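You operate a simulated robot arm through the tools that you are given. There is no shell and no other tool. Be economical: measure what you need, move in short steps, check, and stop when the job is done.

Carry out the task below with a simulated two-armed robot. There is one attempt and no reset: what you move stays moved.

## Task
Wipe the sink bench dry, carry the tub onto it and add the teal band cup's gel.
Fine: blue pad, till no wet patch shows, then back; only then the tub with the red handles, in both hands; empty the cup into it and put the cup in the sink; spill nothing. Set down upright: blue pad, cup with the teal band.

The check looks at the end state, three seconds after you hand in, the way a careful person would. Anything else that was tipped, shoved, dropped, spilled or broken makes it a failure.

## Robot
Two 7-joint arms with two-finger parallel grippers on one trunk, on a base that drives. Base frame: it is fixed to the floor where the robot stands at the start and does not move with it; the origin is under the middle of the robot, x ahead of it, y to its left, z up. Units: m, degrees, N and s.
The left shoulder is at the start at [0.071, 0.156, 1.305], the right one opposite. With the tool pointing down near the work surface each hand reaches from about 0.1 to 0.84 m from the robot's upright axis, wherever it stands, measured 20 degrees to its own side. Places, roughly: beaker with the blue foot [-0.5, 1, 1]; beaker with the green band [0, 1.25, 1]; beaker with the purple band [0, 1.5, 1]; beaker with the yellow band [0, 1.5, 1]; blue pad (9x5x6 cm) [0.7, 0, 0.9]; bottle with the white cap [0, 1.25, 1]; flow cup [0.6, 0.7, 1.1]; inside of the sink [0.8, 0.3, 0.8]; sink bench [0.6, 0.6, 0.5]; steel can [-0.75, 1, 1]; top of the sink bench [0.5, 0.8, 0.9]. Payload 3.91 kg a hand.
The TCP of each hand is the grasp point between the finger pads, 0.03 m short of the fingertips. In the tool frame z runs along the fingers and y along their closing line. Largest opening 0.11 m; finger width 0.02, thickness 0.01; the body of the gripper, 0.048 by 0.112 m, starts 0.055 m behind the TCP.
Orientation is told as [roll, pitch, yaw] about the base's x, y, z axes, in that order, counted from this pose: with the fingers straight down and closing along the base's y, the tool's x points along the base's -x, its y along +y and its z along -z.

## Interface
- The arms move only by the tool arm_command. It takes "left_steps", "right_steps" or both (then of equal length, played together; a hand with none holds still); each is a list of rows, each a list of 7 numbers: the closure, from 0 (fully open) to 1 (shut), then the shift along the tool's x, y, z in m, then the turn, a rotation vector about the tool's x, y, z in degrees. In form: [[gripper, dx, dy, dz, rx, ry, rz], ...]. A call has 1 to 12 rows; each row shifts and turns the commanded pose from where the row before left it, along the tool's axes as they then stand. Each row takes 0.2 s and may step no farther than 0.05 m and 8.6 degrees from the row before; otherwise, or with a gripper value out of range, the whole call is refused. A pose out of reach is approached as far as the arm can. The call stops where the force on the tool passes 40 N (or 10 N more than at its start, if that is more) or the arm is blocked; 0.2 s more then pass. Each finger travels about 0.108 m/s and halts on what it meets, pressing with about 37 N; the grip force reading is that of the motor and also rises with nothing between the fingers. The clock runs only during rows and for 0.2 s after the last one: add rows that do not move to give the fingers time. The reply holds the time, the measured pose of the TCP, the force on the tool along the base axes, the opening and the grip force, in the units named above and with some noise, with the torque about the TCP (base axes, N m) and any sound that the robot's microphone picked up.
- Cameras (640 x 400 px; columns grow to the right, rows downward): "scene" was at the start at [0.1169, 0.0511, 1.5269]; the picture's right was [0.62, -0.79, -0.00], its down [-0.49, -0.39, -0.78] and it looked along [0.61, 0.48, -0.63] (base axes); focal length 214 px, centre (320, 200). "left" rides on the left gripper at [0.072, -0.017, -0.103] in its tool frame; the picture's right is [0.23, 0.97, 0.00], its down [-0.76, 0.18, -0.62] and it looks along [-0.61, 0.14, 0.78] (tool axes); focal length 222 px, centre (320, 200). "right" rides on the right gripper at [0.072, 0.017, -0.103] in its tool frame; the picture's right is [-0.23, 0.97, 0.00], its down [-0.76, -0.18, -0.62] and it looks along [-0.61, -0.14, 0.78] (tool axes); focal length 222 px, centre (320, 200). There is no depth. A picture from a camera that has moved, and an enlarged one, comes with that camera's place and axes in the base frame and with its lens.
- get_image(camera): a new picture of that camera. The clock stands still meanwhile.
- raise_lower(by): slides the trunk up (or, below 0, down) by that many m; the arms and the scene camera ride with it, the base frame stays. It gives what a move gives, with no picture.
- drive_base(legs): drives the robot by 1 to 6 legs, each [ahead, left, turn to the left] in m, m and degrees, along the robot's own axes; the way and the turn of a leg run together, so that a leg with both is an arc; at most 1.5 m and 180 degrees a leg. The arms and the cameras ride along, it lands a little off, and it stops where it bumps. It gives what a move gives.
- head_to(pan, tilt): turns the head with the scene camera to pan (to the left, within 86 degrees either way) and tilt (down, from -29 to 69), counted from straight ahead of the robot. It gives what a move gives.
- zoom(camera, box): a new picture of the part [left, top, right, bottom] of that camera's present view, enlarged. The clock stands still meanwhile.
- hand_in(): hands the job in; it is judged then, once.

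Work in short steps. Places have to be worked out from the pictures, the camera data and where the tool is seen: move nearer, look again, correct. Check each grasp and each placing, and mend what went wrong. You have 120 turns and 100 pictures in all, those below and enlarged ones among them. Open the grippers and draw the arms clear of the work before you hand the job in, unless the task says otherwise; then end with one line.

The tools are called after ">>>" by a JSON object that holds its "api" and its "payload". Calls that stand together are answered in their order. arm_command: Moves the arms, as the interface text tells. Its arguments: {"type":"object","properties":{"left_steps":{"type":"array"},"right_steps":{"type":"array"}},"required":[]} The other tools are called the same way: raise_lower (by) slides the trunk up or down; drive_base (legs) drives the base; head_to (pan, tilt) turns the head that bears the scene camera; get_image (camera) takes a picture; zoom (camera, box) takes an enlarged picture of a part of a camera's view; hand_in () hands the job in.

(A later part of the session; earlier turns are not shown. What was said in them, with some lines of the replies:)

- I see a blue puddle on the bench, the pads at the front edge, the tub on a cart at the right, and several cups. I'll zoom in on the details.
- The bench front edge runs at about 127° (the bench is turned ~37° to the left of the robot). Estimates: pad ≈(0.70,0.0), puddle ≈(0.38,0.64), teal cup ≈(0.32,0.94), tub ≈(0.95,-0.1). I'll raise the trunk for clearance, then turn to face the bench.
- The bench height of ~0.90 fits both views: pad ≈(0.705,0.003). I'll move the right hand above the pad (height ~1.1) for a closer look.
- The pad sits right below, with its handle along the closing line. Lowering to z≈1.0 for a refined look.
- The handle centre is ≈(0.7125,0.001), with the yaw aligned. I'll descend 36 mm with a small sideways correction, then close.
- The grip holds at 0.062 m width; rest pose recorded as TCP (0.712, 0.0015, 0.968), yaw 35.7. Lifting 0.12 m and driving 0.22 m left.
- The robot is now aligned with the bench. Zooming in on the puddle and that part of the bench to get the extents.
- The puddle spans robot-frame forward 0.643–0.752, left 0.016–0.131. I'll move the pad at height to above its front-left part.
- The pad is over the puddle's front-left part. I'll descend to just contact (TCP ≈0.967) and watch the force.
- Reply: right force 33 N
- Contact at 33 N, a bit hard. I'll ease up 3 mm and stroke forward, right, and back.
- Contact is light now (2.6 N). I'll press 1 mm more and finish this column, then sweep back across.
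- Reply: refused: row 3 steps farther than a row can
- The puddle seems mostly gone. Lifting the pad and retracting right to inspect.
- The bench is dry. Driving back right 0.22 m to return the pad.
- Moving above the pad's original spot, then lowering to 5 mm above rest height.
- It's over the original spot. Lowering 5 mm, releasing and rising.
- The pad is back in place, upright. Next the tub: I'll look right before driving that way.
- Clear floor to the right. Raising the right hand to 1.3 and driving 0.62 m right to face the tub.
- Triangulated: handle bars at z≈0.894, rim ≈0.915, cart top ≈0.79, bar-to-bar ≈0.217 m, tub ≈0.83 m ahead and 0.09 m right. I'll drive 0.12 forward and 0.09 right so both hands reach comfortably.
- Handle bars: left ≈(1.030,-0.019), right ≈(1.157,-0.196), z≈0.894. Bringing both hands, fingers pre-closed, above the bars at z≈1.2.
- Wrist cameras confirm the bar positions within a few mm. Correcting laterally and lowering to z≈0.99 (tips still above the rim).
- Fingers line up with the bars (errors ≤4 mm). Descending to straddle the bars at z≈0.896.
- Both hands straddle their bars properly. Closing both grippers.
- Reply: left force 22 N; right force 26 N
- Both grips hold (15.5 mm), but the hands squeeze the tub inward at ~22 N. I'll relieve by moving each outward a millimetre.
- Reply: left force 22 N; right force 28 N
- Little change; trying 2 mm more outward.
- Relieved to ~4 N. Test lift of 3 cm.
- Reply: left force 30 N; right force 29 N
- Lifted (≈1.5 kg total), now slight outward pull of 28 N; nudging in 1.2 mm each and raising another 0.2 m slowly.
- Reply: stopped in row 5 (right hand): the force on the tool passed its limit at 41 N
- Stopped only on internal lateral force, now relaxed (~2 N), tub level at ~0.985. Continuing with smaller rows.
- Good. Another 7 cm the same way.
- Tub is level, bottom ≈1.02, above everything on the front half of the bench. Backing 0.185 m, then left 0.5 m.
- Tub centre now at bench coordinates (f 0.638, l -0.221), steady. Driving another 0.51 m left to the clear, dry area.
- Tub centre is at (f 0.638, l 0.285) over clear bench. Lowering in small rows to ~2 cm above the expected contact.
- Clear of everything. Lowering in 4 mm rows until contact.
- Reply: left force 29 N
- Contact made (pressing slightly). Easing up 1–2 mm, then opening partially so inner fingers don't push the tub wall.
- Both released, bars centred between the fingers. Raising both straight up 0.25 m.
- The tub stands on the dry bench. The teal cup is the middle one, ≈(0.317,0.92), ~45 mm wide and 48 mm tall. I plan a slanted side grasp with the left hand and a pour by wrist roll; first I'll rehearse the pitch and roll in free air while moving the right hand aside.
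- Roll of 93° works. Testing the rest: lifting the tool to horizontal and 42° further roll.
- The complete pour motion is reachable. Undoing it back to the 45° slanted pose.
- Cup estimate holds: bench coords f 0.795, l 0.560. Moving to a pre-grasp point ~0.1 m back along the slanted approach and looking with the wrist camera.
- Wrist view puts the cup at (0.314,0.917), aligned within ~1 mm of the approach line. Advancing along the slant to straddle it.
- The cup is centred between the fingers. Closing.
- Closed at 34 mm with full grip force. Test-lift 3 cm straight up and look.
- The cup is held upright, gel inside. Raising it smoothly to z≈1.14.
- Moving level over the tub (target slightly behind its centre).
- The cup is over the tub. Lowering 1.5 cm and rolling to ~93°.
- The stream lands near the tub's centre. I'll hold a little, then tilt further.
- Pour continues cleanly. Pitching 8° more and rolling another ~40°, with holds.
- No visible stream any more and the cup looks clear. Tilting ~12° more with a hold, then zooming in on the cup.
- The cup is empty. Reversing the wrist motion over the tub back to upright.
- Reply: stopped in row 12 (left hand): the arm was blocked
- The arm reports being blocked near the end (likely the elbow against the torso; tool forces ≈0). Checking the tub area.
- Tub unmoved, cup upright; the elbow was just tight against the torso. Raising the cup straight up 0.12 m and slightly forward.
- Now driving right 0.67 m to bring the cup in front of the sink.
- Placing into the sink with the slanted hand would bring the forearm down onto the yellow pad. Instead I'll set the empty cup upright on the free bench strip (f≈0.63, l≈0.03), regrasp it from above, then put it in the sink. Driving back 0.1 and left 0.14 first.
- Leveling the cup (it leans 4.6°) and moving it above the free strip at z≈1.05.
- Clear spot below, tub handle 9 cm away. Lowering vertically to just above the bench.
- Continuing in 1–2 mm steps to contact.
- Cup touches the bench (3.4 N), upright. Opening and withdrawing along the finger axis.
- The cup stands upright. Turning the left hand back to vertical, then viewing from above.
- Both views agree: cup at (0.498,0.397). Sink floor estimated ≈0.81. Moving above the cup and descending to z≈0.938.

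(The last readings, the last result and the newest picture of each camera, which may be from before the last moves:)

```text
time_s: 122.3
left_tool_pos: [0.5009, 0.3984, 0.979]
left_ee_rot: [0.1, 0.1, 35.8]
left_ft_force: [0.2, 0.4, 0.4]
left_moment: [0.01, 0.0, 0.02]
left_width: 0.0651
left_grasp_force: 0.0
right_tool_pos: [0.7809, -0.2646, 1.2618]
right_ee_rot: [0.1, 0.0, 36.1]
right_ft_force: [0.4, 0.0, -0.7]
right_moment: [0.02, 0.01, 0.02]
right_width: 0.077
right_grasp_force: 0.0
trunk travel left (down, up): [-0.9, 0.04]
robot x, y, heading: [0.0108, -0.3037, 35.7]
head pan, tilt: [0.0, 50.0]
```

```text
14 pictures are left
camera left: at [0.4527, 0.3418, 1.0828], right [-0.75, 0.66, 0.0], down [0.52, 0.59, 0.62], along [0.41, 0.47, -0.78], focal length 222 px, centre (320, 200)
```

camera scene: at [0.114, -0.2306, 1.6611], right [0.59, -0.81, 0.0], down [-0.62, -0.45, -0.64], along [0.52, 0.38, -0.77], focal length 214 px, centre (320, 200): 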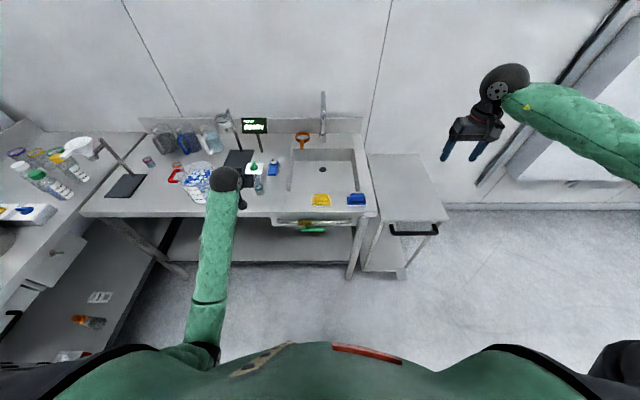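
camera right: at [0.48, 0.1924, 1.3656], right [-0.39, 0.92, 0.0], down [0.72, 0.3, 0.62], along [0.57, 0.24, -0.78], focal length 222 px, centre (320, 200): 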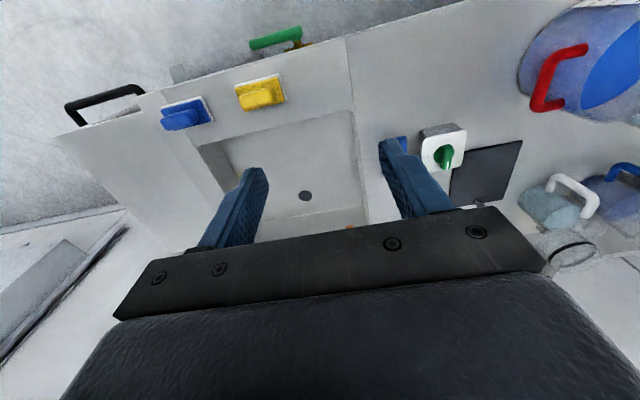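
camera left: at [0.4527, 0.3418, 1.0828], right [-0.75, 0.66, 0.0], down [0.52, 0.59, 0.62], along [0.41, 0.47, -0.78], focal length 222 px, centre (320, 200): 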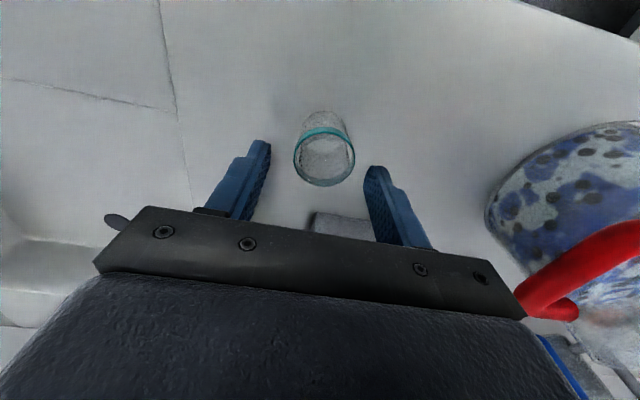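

Nearly centred; 2–3 mm correction, descend 41 mm and close.

>>> {"api": "arm_command", "payload": {"left_steps": [[0.41, 0.0026, 0.0015, 0.014, 0, 0, 0], [0.41, 0, 0, 0.014, 0, 0, 0], [0.41, 0, 0, 0.013, 0, 0, 0], [0.41, 0, 0, 0, 0, 0, 0], [0.7, 0, 0, 0, 0, 0, 0], [0.85, 0, 0, 0, 0, 0, 0], [1, 0, 0, 0, 0, 0, 0], [1, 0, 0, 0, 0, 0, 0]]}}

>>> {"api": "get_image", "payload": {"camera": "left"}}

```text
time_s: 124.1
left_tool_pos: [0.4967, 0.3983, 0.9397]
left_ee_rot: [0.1, 0.1, 35.7]
left_ft_force: [0.0, -0.1, -0.6]
left_moment: [-0.03, 0.03, 0.03]
left_width: 0.0337
left_grasp_force: 36.8
right_tool_pos: [0.7814, -0.2654, 1.2614]
right_ee_rot: [0.1, 0.1, 36.0]
right_ft_force: [-0.3, 0.6, 0.1]
right_moment: [0.0, 0.02, 0.0]
right_width: 0.0771
right_grasp_force: 0.1
trunk travel left (down, up): [-0.9, 0.04]
robot x, y, heading: [0.0105, -0.3032, 36.0]
head pan, tilt: [0.0, 50.0]
```

```text
13 pictures are left
camera left: at [0.4483, 0.3417, 1.0425], right [-0.75, 0.66, 0.0], down [0.52, 0.59, 0.62], along [0.41, 0.47, -0.78], focal length 222 px, centre (320, 200)
```

left: 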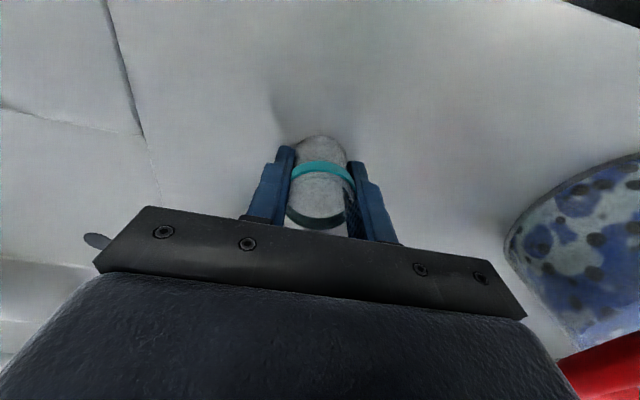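

Gripped from above. Lifting 0.21 m, then driving right 0.30 and forward 0.15.

>>> {"api": "arm_command", "payload": {"left_steps": [[1, 0, 0, -0.03, 0, 0, 0], [1, 0, 0, -0.03, 0, 0, 0], [1, 0, 0, -0.03, 0, 0, 0], [1, 0, 0, -0.03, 0, 0, 0], [1, 0, 0, -0.03, 0, 0, 0], [1, 0, 0, -0.03, 0, 0, 0], [1, 0, 0, -0.03, 0, 0, 0], [1, 0, 0, 0, 0, 0, 0]]}}

>>> {"api": "drive_base", "payload": {"legs": [[0, -0.3, 0], [0.15, 0, 0]]}}

>>> {"api": "get_image", "payload": {"camera": "scene"}}

>>> {"api": "get_image", "payload": {"camera": "left"}}

```text
time_s: 125.9
left_tool_pos: [0.4974, 0.399, 1.1498]
left_ee_rot: [0.0, 0.2, 35.7]
left_ft_force: [1.0, -0.2, -0.2]
left_moment: [-0.02, 0.0, 0.03]
left_width: 0.0334
left_grasp_force: 37.2
right_tool_pos: [0.7815, -0.2645, 1.2623]
right_ee_rot: [0.2, 0.0, 36.0]
right_ft_force: [0.7, 0.3, -0.6]
right_moment: [0.0, -0.02, 0.01]
right_width: 0.0771
right_grasp_force: 0.0
trunk travel left (down, up): [-0.9, 0.04]
robot x, y, heading: [0.0101, -0.3012, 36.0]
head pan, tilt: [0.0, 50.0]
```

```text
time_s: 128.9
left_tool_pos: [0.7927, 0.2489, 1.1516]
left_ee_rot: [0.0, 0.0, 35.7]
left_ft_force: [-0.3, 0.6, -0.5]
left_moment: [-0.01, -0.01, 0.0]
left_width: 0.0336
left_grasp_force: 37.2
right_tool_pos: [1.0759, -0.4148, 1.263]
right_ee_rot: [0.0, 0.1, 35.9]
right_ft_force: [0.5, 1.1, 0.1]
right_moment: [0.02, 0.01, 0.03]
right_width: 0.0773
right_grasp_force: 0.0
trunk travel left (down, up): [-0.9, 0.04]
robot x, y, heading: [0.3086, -0.4486, 36.0]
head pan, tilt: [0.0, 50.0]
```

```text
12 pictures are left
camera scene: at [0.4081, -0.3797, 1.6615], right [0.59, -0.81, 0.0], down [-0.62, -0.45, -0.64], along [0.52, 0.38, -0.77], focal length 214 px, centre (320, 200)
```

scene: 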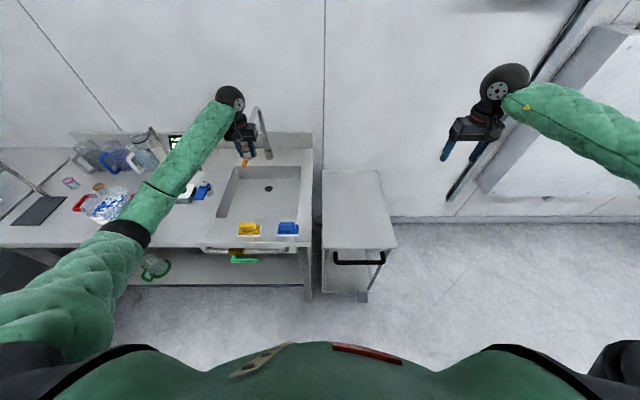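

```text
11 pictures are left
camera left: at [0.7441, 0.1941, 1.2548], right [-0.75, 0.66, 0.0], down [0.52, 0.59, 0.62], along [0.41, 0.47, -0.78], focal length 222 px, centre (320, 200)
```

left: 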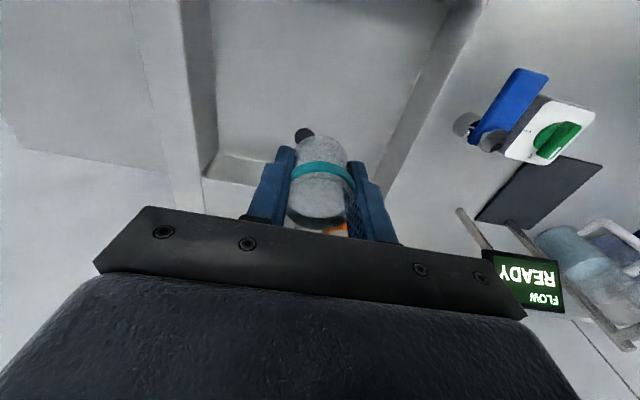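

The cup is over the sink (f 0.789, l -0.262), clear of the faucet. Lowering 0.27 m, then small steps to contact.

>>> {"api": "arm_command", "payload": {"left_steps": [[1, 0, 0, 0.03, 0, 0, 0], [1, 0, 0, 0.035, 0, 0, 0], [1, 0, 0, 0.035, 0, 0, 0], [1, 0, 0, 0.035, 0, 0, 0], [1, 0, 0, 0.035, 0, 0, 0], [1, 0, 0, 0.035, 0, 0, 0], [1, 0, 0, 0.035, 0, 0, 0], [1, 0, 0, 0.02, 0, 0, 0], [1, 0, 0, 0, 0, 0, 0]]}}

>>> {"api": "get_image", "payload": {"camera": "scene"}}

```text
time_s: 129.4
left_tool_pos: [0.7906, 0.2489, 1.1211]
left_ee_rot: [-0.1, -0.4, 35.6]
left_ft_force: [-60.4, -45.2, 25.5]
left_moment: [3.03, -4.69, -0.38]
left_width: 0.0337
left_grasp_force: 37.9
right_tool_pos: [1.0746, -0.4149, 1.2634]
right_ee_rot: [0.1, -0.2, 36.2]
right_ft_force: [1.2, 0.2, -0.1]
right_moment: [-0.08, 0.08, 0.03]
right_width: 0.0771
right_grasp_force: 0.0
trunk travel left (down, up): [-0.9, 0.04]
robot x, y, heading: [0.3033, -0.4496, 36.1]
head pan, tilt: [0.0, 50.0]
stopped in row 2 (left hand): the force on the tool passed its limit at 90 N (the readings are from after the stop); the commanded pose is now the measured one
```

```text
10 pictures are left
camera scene: at [0.4064, -0.3813, 1.6614], right [0.59, -0.81, 0.0], down [-0.62, -0.45, -0.64], along [0.52, 0.38, -0.76], focal length 214 px, centre (320, 200)
```

scene: 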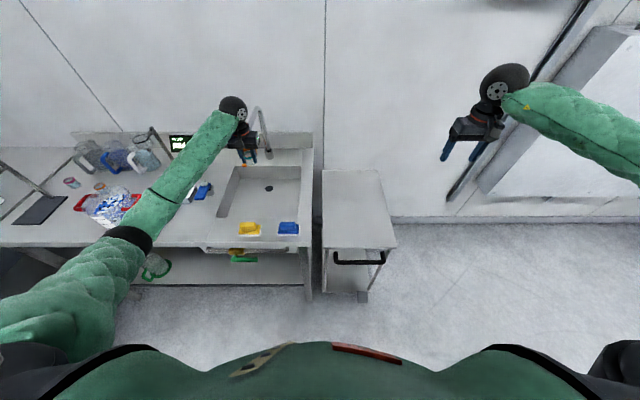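

The gripper touched the faucet spout ahead of it (force from the front). Backing up the same way, then moving 8 cm back towards the robot.

>>> {"api": "arm_command", "payload": {"left_steps": [[1, 0.003, 0, -0.015, 0, 0, 0], [1, 0.01, 0, -0.015, 0, 0, 0], [1, 0.03, 0, -0.01, 0, 0, 0], [1, 0.03, 0, 0, 0, 0, 0], [1, 0, 0, 0, 0, 0, 0]]}}

>>> {"api": "zoom", "payload": {"camera": "scene", "box": [200, 80, 320, 155]}}

```text
time_s: 130.6
left_tool_pos: [0.7342, 0.2095, 1.159]
left_ee_rot: [0.0, -0.3, 35.8]
left_ft_force: [-0.1, -0.5, -0.5]
left_moment: [0.01, 0.01, -0.03]
left_width: 0.0334
left_grasp_force: 37.1
right_tool_pos: [1.0775, -0.4128, 1.2628]
right_ee_rot: [0.1, 0.0, 36.0]
right_ft_force: [-0.2, 0.6, -0.7]
right_moment: [0.01, 0.04, 0.0]
right_width: 0.0773
right_grasp_force: 0.0
trunk travel left (down, up): [-0.9, 0.04]
robot x, y, heading: [0.3063, -0.4507, 35.6]
head pan, tilt: [0.0, 50.0]
```

```text
5.33 times, centred on (260, 118) of scene
camera zoom: at [0.4106, -0.3791, 1.6612], right [0.59, -0.81, 0.0], down [-0.62, -0.45, -0.64], along [0.52, 0.38, -0.77], focal length 1144 px, centre (640, 640)
```

zoom: 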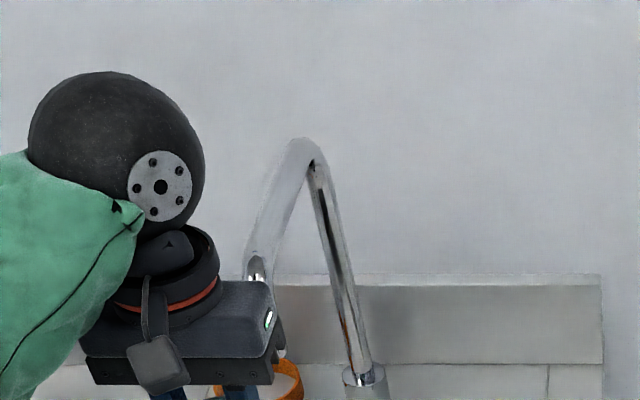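

The faucet is intact: its spout comes straight forward at l≈-0.26, f≥0.82. I'll place the cup nearer the front and to the right (f≈0.725, l≈-0.33), clear of it, descending in stages.

>>> {"api": "arm_command", "payload": {"left_steps": [[1, 0, -0.035, 0, 0, 0, 0], [1, -0.007, -0.035, 0, 0, 0, 0], [1, 0, 0, 0.02, 0, 0, 0], [1, 0, 0, 0.02, 0, 0, 0], [1, 0, 0, 0.02, 0, 0, 0], [1, 0, 0, 0.02, 0, 0, 0], [1, 0, 0, 0.02, 0, 0, 0], [1, 0, 0, 0.02, 0, 0, 0], [1, 0, 0, 0.02, 0, 0, 0], [1, 0, 0, 0, 0, 0, 0]]}}

>>> {"api": "get_image", "payload": {"camera": "scene"}}

>>> {"api": "get_image", "payload": {"camera": "left"}}

```text
time_s: 132.8
left_tool_pos: [0.7833, 0.1578, 1.0164]
left_ee_rot: [-0.1, -0.4, 35.8]
left_ft_force: [-0.3, -0.6, 0.2]
left_moment: [-0.02, 0.03, 0.02]
left_width: 0.0338
left_grasp_force: 36.4
right_tool_pos: [1.0763, -0.4127, 1.2617]
right_ee_rot: [0.0, -0.1, 36.1]
right_ft_force: [0.3, 0.1, -1.0]
right_moment: [-0.02, -0.04, -0.01]
right_width: 0.0772
right_grasp_force: 0.0
trunk travel left (down, up): [-0.9, 0.04]
robot x, y, heading: [0.3055, -0.4511, 35.9]
head pan, tilt: [0.0, 50.0]
```

```text
8 pictures are left
camera scene: at [0.4105, -0.3791, 1.6612], right [0.59, -0.81, 0.0], down [-0.62, -0.45, -0.64], along [0.52, 0.38, -0.77], focal length 214 px, centre (320, 200)
```

scene: 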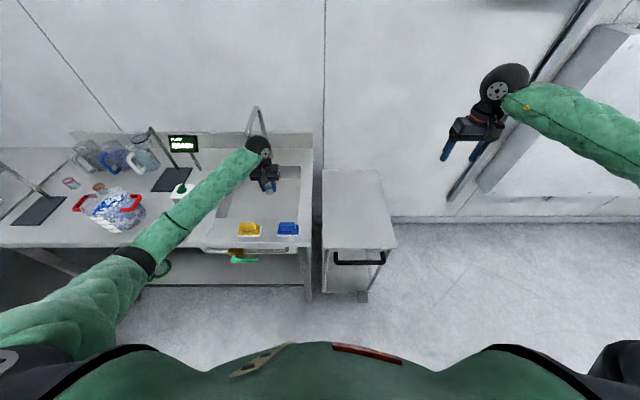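

```text
7 pictures are left
camera left: at [0.7345, 0.1005, 1.1198], right [-0.75, 0.66, 0.0], down [0.51, 0.59, 0.63], along [0.41, 0.47, -0.78], focal length 222 px, centre (320, 200)
```

left: 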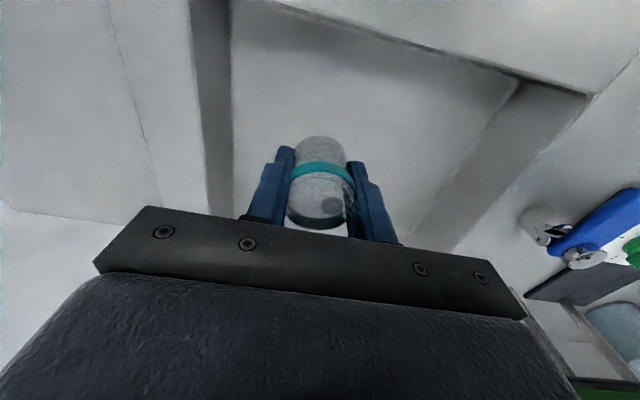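

Well inside the sink opening. Lowering 0.12 m more.

>>> {"api": "arm_command", "payload": {"left_steps": [[1, 0, 0, 0.02, 0, 0, 0], [1, 0, 0, 0.02, 0, 0, 0], [1, 0, 0, 0.02, 0, 0, 0], [1, 0, 0, 0.02, 0, 0, 0], [1, 0, 0, 0.02, 0, 0, 0], [1, 0, 0, 0.01, 0, 0, 0], [1, 0, 0, 0.01, 0, 0, 0], [1, 0, 0, 0.01, 0, 0, 0], [1, 0, 0, 0, 0, 0, 0]]}}

```text
time_s: 134.8
left_tool_pos: [0.7851, 0.157, 0.8877]
left_ee_rot: [0.0, -0.3, 35.8]
left_ft_force: [0.2, -0.3, -0.2]
left_moment: [0.02, -0.02, 0.01]
left_width: 0.0335
left_grasp_force: 36.9
right_tool_pos: [1.0765, -0.4126, 1.2624]
right_ee_rot: [0.2, 0.0, 36.1]
right_ft_force: [0.1, -0.2, -0.5]
right_moment: [0.02, -0.01, 0.0]
right_width: 0.0772
right_grasp_force: 0.1
trunk travel left (down, up): [-0.9, 0.04]
robot x, y, heading: [0.3099, -0.4524, 35.8]
head pan, tilt: [0.0, 50.0]
```

No contact yet. Continuing in 3 mm rows.

>>> {"api": "arm_command", "payload": {"left_steps": [[1, 0, 0, 0.003, 0, 0, 0], [1, 0, 0, 0.003, 0, 0, 0], [1, 0, 0, 0.003, 0, 0, 0], [1, 0, 0, 0.003, 0, 0, 0], [1, 0, 0, 0.003, 0, 0, 0], [1, 0, 0, 0.003, 0, 0, 0], [1, 0, 0, 0.003, 0, 0, 0], [1, 0, 0, 0.003, 0, 0, 0], [1, 0, 0, 0.003, 0, 0, 0], [1, 0, 0, 0.003, 0, 0, 0]]}}

```text
time_s: 137.0
left_tool_pos: [0.783, 0.1568, 0.8578]
left_ee_rot: [0.1, -0.3, 35.7]
left_ft_force: [0.1, -0.5, -0.7]
left_moment: [0.02, -0.01, -0.01]
left_width: 0.0333
left_grasp_force: 36.9
right_tool_pos: [1.0768, -0.4129, 1.2621]
right_ee_rot: [0.1, 0.0, 36.0]
right_ft_force: [-0.2, 0.5, 0.2]
right_moment: [-0.03, 0.01, 0.0]
right_width: 0.077
right_grasp_force: 0.0
trunk travel left (down, up): [-0.9, 0.04]
robot x, y, heading: [0.3106, -0.4494, 36.1]
head pan, tilt: [0.0, 50.0]
```

Still free. Continuing 3 mm rows.

>>> {"api": "arm_command", "payload": {"left_steps": [[1, 0, 0, 0.003, 0, 0, 0], [1, 0, 0, 0.003, 0, 0, 0], [1, 0, 0, 0.003, 0, 0, 0], [1, 0, 0, 0.003, 0, 0, 0], [1, 0, 0, 0.003, 0, 0, 0], [1, 0, 0, 0.003, 0, 0, 0], [1, 0, 0, 0, 0, 0, 0]]}}

>>> {"api": "zoom", "payload": {"camera": "scene", "box": [200, 130, 320, 255]}}

```text
time_s: 138.6
left_tool_pos: [0.7825, 0.157, 0.8431]
left_ee_rot: [-0.1, -0.6, 35.8]
left_ft_force: [-0.1, 2.0, 30.9]
left_moment: [0.03, 0.16, -0.04]
left_width: 0.0335
left_grasp_force: 37.0
right_tool_pos: [1.0758, -0.4148, 1.2626]
right_ee_rot: [0.1, -0.1, 36.0]
right_ft_force: [-0.3, 0.2, 0.1]
right_moment: [-0.01, 0.01, 0.01]
right_width: 0.077
right_grasp_force: 0.0
trunk travel left (down, up): [-0.9, 0.04]
robot x, y, heading: [0.3076, -0.4493, 35.9]
head pan, tilt: [0.0, 50.0]
```

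```text
3.20 times, centred on (260, 192) of scene
camera zoom: at [0.4081, -0.3811, 1.6619], right [0.59, -0.81, 0.0], down [-0.62, -0.45, -0.64], along [0.52, 0.38, -0.77], focal length 686 px, centre (512, 224)
```

zoom: 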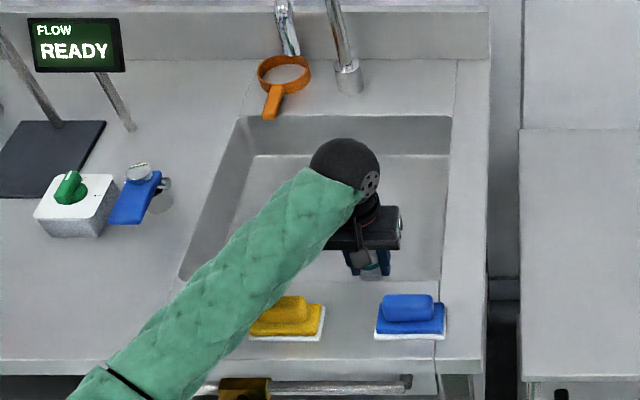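

Cup touches the sink floor (31 N). Easing 2 mm, releasing, and rising straight up.

>>> {"api": "arm_command", "payload": {"left_steps": [[1, 0, 0, -0.0022, 0, 0, 0], [1, 0, 0, 0, 0, 0, 0], [0.8, 0, 0, 0, 0, 0, 0], [0.5, 0, 0, 0, 0, 0, 0], [0.41, 0, 0, 0, 0, 0, 0], [0.41, 0, 0, 0, 0, 0, 0], [0.41, 0, 0, -0.02, 0, 0, 0], [0.41, 0, 0, -0.03, 0, 0, 0], [0.41, 0, 0, -0.04, 0, 0, 0], [0.41, 0, 0, -0.04, 0, 0, 0], [0.41, 0.01, 0, -0.04, 0, 0, 0], [0.41, 0.02, 0, -0.04, 0, 0, 0]]}}

>>> {"api": "get_image", "payload": {"camera": "left"}}

```text
time_s: 141.2
left_tool_pos: [0.7586, 0.1397, 1.0533]
left_ee_rot: [-0.1, -0.2, 35.6]
left_ft_force: [-0.7, -0.3, -0.6]
left_moment: [0.0, -0.01, 0.04]
left_width: 0.0648
left_grasp_force: 0.0
right_tool_pos: [1.0753, -0.4125, 1.2633]
right_ee_rot: [0.2, -0.1, 35.9]
right_ft_force: [-0.8, -0.8, -0.5]
right_moment: [0.02, -0.03, -0.02]
right_width: 0.077
right_grasp_force: 0.0
trunk travel left (down, up): [-0.9, 0.04]
robot x, y, heading: [0.3094, -0.4515, 35.5]
head pan, tilt: [0.0, 50.0]
```

```text
5 pictures are left
camera left: at [0.7096, 0.0829, 1.1575], right [-0.75, 0.66, 0.0], down [0.51, 0.59, 0.63], along [0.41, 0.47, -0.78], focal length 222 px, centre (320, 200)
```

left: 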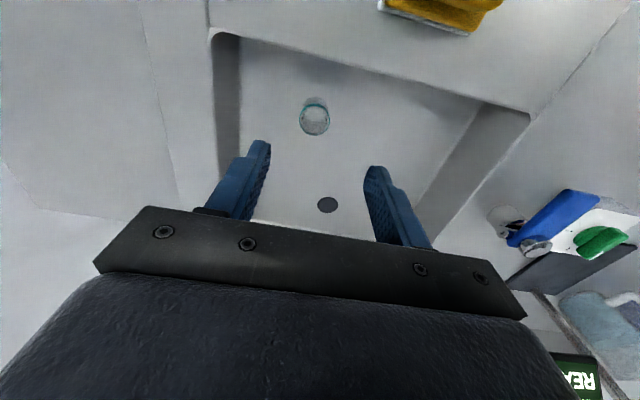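

The cup stands upright in the sink. Raising the left hand, opening both grippers and backing the robot away.

>>> {"api": "arm_command", "payload": {"left_steps": [[0.2, 0.015, 0, -0.035, 0, 0, 0], [0, 0.015, 0, -0.035, 0, 0, 0], [0, 0.015, 0, -0.035, 0, 0, 0], [0, 0.015, 0, -0.035, 0, 0, 0], [0, 0.015, 0, -0.035, 0, 0, 0], [0, 0.015, 0, -0.035, 0, 0, 0], [0, 0, 0, 0, 0, 0, 0]], "right_steps": [[0, 0, 0, 0, 0, 0, 0], [0, 0, 0, 0, 0, 0, 0], [0, 0, 0, 0, 0, 0, 0], [0, 0, 0, 0, 0, 0, 0], [0, 0, 0, 0, 0, 0, 0], [0, 0, 0, 0, 0, 0, 0], [0, 0, 0, 0, 0, 0, 0]]}}

>>> {"api": "drive_base", "payload": {"legs": [[-0.3, 0.2, 0]]}}

>>> {"api": "head_to", "payload": {"pan": 8, "tilt": 38}}

>>> {"api": "get_image", "payload": {"camera": "scene"}}

```text
time_s: 142.8
left_tool_pos: [0.6844, 0.0864, 1.2604]
left_ee_rot: [-0.1, -0.3, 35.8]
left_ft_force: [-0.2, -0.1, 0.2]
left_moment: [0.04, 0.0, 0.03]
left_width: 0.1101
left_grasp_force: 0.1
right_tool_pos: [1.0776, -0.413, 1.2615]
right_ee_rot: [0.2, 0.0, 36.0]
right_ft_force: [0.3, 0.4, -0.7]
right_moment: [-0.01, -0.02, 0.01]
right_width: 0.1101
right_grasp_force: 0.0
trunk travel left (down, up): [-0.9, 0.04]
robot x, y, heading: [0.3086, -0.4511, 36.1]
head pan, tilt: [0.0, 50.0]
```

```text
time_s: 145.1
left_tool_pos: [0.3356, 0.073, 1.26]
left_ee_rot: [0.0, -0.3, 35.4]
left_ft_force: [0.2, 0.5, -0.1]
left_moment: [-0.06, -0.01, 0.05]
left_width: 0.1101
left_grasp_force: 0.0
right_tool_pos: [0.7237, -0.4292, 1.2615]
right_ee_rot: [0.2, 0.0, 35.5]
right_ft_force: [0.0, 0.7, 0.6]
right_moment: [-0.01, 0.0, 0.0]
right_width: 0.1099
right_grasp_force: 0.0
trunk travel left (down, up): [-0.9, 0.04]
robot x, y, heading: [-0.0504, -0.4644, 35.6]
head pan, tilt: [0.0, 50.0]
```

```text
time_s: 145.8
left_tool_pos: [0.3352, 0.0727, 1.2626]
left_ee_rot: [0.0, -0.4, 35.3]
left_ft_force: [-0.7, -0.4, -0.3]
left_moment: [0.0, 0.01, -0.02]
left_width: 0.1097
left_grasp_force: 0.1
right_tool_pos: [0.7222, -0.4293, 1.2621]
right_ee_rot: [0.1, 0.0, 35.5]
right_ft_force: [1.0, -0.3, -0.3]
right_moment: [-0.01, -0.04, 0.0]
right_width: 0.1102
right_grasp_force: 0.1
trunk travel left (down, up): [-0.9, 0.04]
robot x, y, heading: [-0.0492, -0.463, 35.4]
head pan, tilt: [8.0, 38.0]
```

```text
4 pictures are left
camera scene: at [0.056, -0.3747, 1.6784], right [0.69, -0.73, 0.0], down [-0.45, -0.42, -0.79], along [0.57, 0.54, -0.62], focal length 214 px, centre (320, 200)
```

scene: 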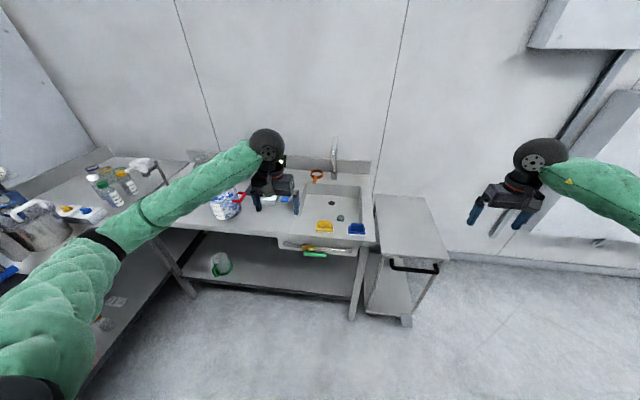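

Everything appears in place; checking bench, tub and sink closely for drips.

>>> {"api": "zoom", "payload": {"camera": "scene", "box": [180, 150, 400, 270]}}

```text
2.91 times, centred on (290, 210) of scene
camera zoom: at [0.056, -0.3747, 1.6784], right [0.69, -0.73, 0.0], down [-0.45, -0.42, -0.79], along [0.57, 0.54, -0.62], focal length 624 px, centre (407, 171)
```

zoom: 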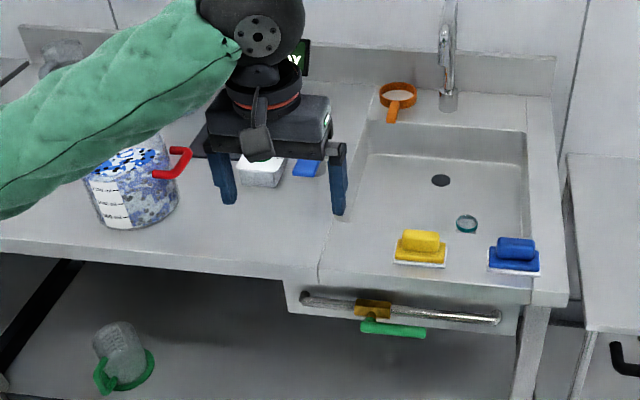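

Good so far. Backing off another 0.3 m to the right so the arm no longer hides the bench, for a last check.

>>> {"api": "drive_base", "payload": {"legs": [[-0.2, -0.35, 0]]}}

>>> {"api": "head_to", "payload": {"pan": 25, "tilt": 32}}

>>> {"api": "get_image", "payload": {"camera": "scene"}}

```text
time_s: 148.3
left_tool_pos: [0.3796, -0.3236, 1.2611]
left_ee_rot: [-0.1, -0.4, 35.4]
left_ft_force: [-0.4, 0.4, -0.4]
left_moment: [0.01, 0.0, 0.01]
left_width: 0.11
left_grasp_force: 0.0
right_tool_pos: [0.7682, -0.8268, 1.2605]
right_ee_rot: [0.1, -0.1, 35.6]
right_ft_force: [0.2, -0.6, 0.0]
right_moment: [0.02, -0.03, 0.03]
right_width: 0.11
right_grasp_force: 0.0
trunk travel left (down, up): [-0.9, 0.04]
robot x, y, heading: [0.0027, -0.8595, 35.7]
head pan, tilt: [8.0, 38.0]
```

```text
time_s: 149.2
left_tool_pos: [0.3788, -0.3254, 1.2622]
left_ee_rot: [0.1, -0.3, 35.4]
left_ft_force: [0.3, 0.4, -0.7]
left_moment: [0.0, -0.03, -0.01]
left_width: 0.1101
left_grasp_force: 0.1
right_tool_pos: [0.7675, -0.8271, 1.2625]
right_ee_rot: [0.2, 0.0, 35.5]
right_ft_force: [0.3, 0.1, -0.4]
right_moment: [-0.01, 0.01, 0.0]
right_width: 0.1101
right_grasp_force: 0.0
trunk travel left (down, up): [-0.9, 0.04]
robot x, y, heading: [0.0007, -0.8572, 35.3]
head pan, tilt: [25.0, 32.0]
```

```text
2 pictures are left
camera scene: at [0.0828, -0.755, 1.6876], right [0.87, -0.49, 0.0], down [-0.26, -0.46, -0.85], along [0.42, 0.74, -0.53], focal length 214 px, centre (320, 200)
```

scene: 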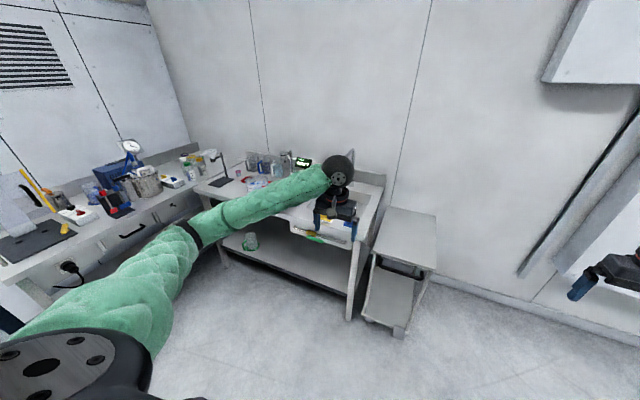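

The pad is back, the tub is on the dry bench, the cup is upright in the sink and the arms are clear. No drips showed in the close-up views, so I'm handing in.

>>> {"api": "hand_in", "payload": {}}

```text
The job is handed in.
```

The job is handed in: the bench is wiped dry, the blue pad is back in its place, the tub is on the bench with the teal cup's gel in it, and the empty cup stands upright in the sink. While placing the cup, the gripper bumped the faucet spout (about 90 N); the faucet looked intact afterwards, and I saw no drips in the close-ups before hand-in.
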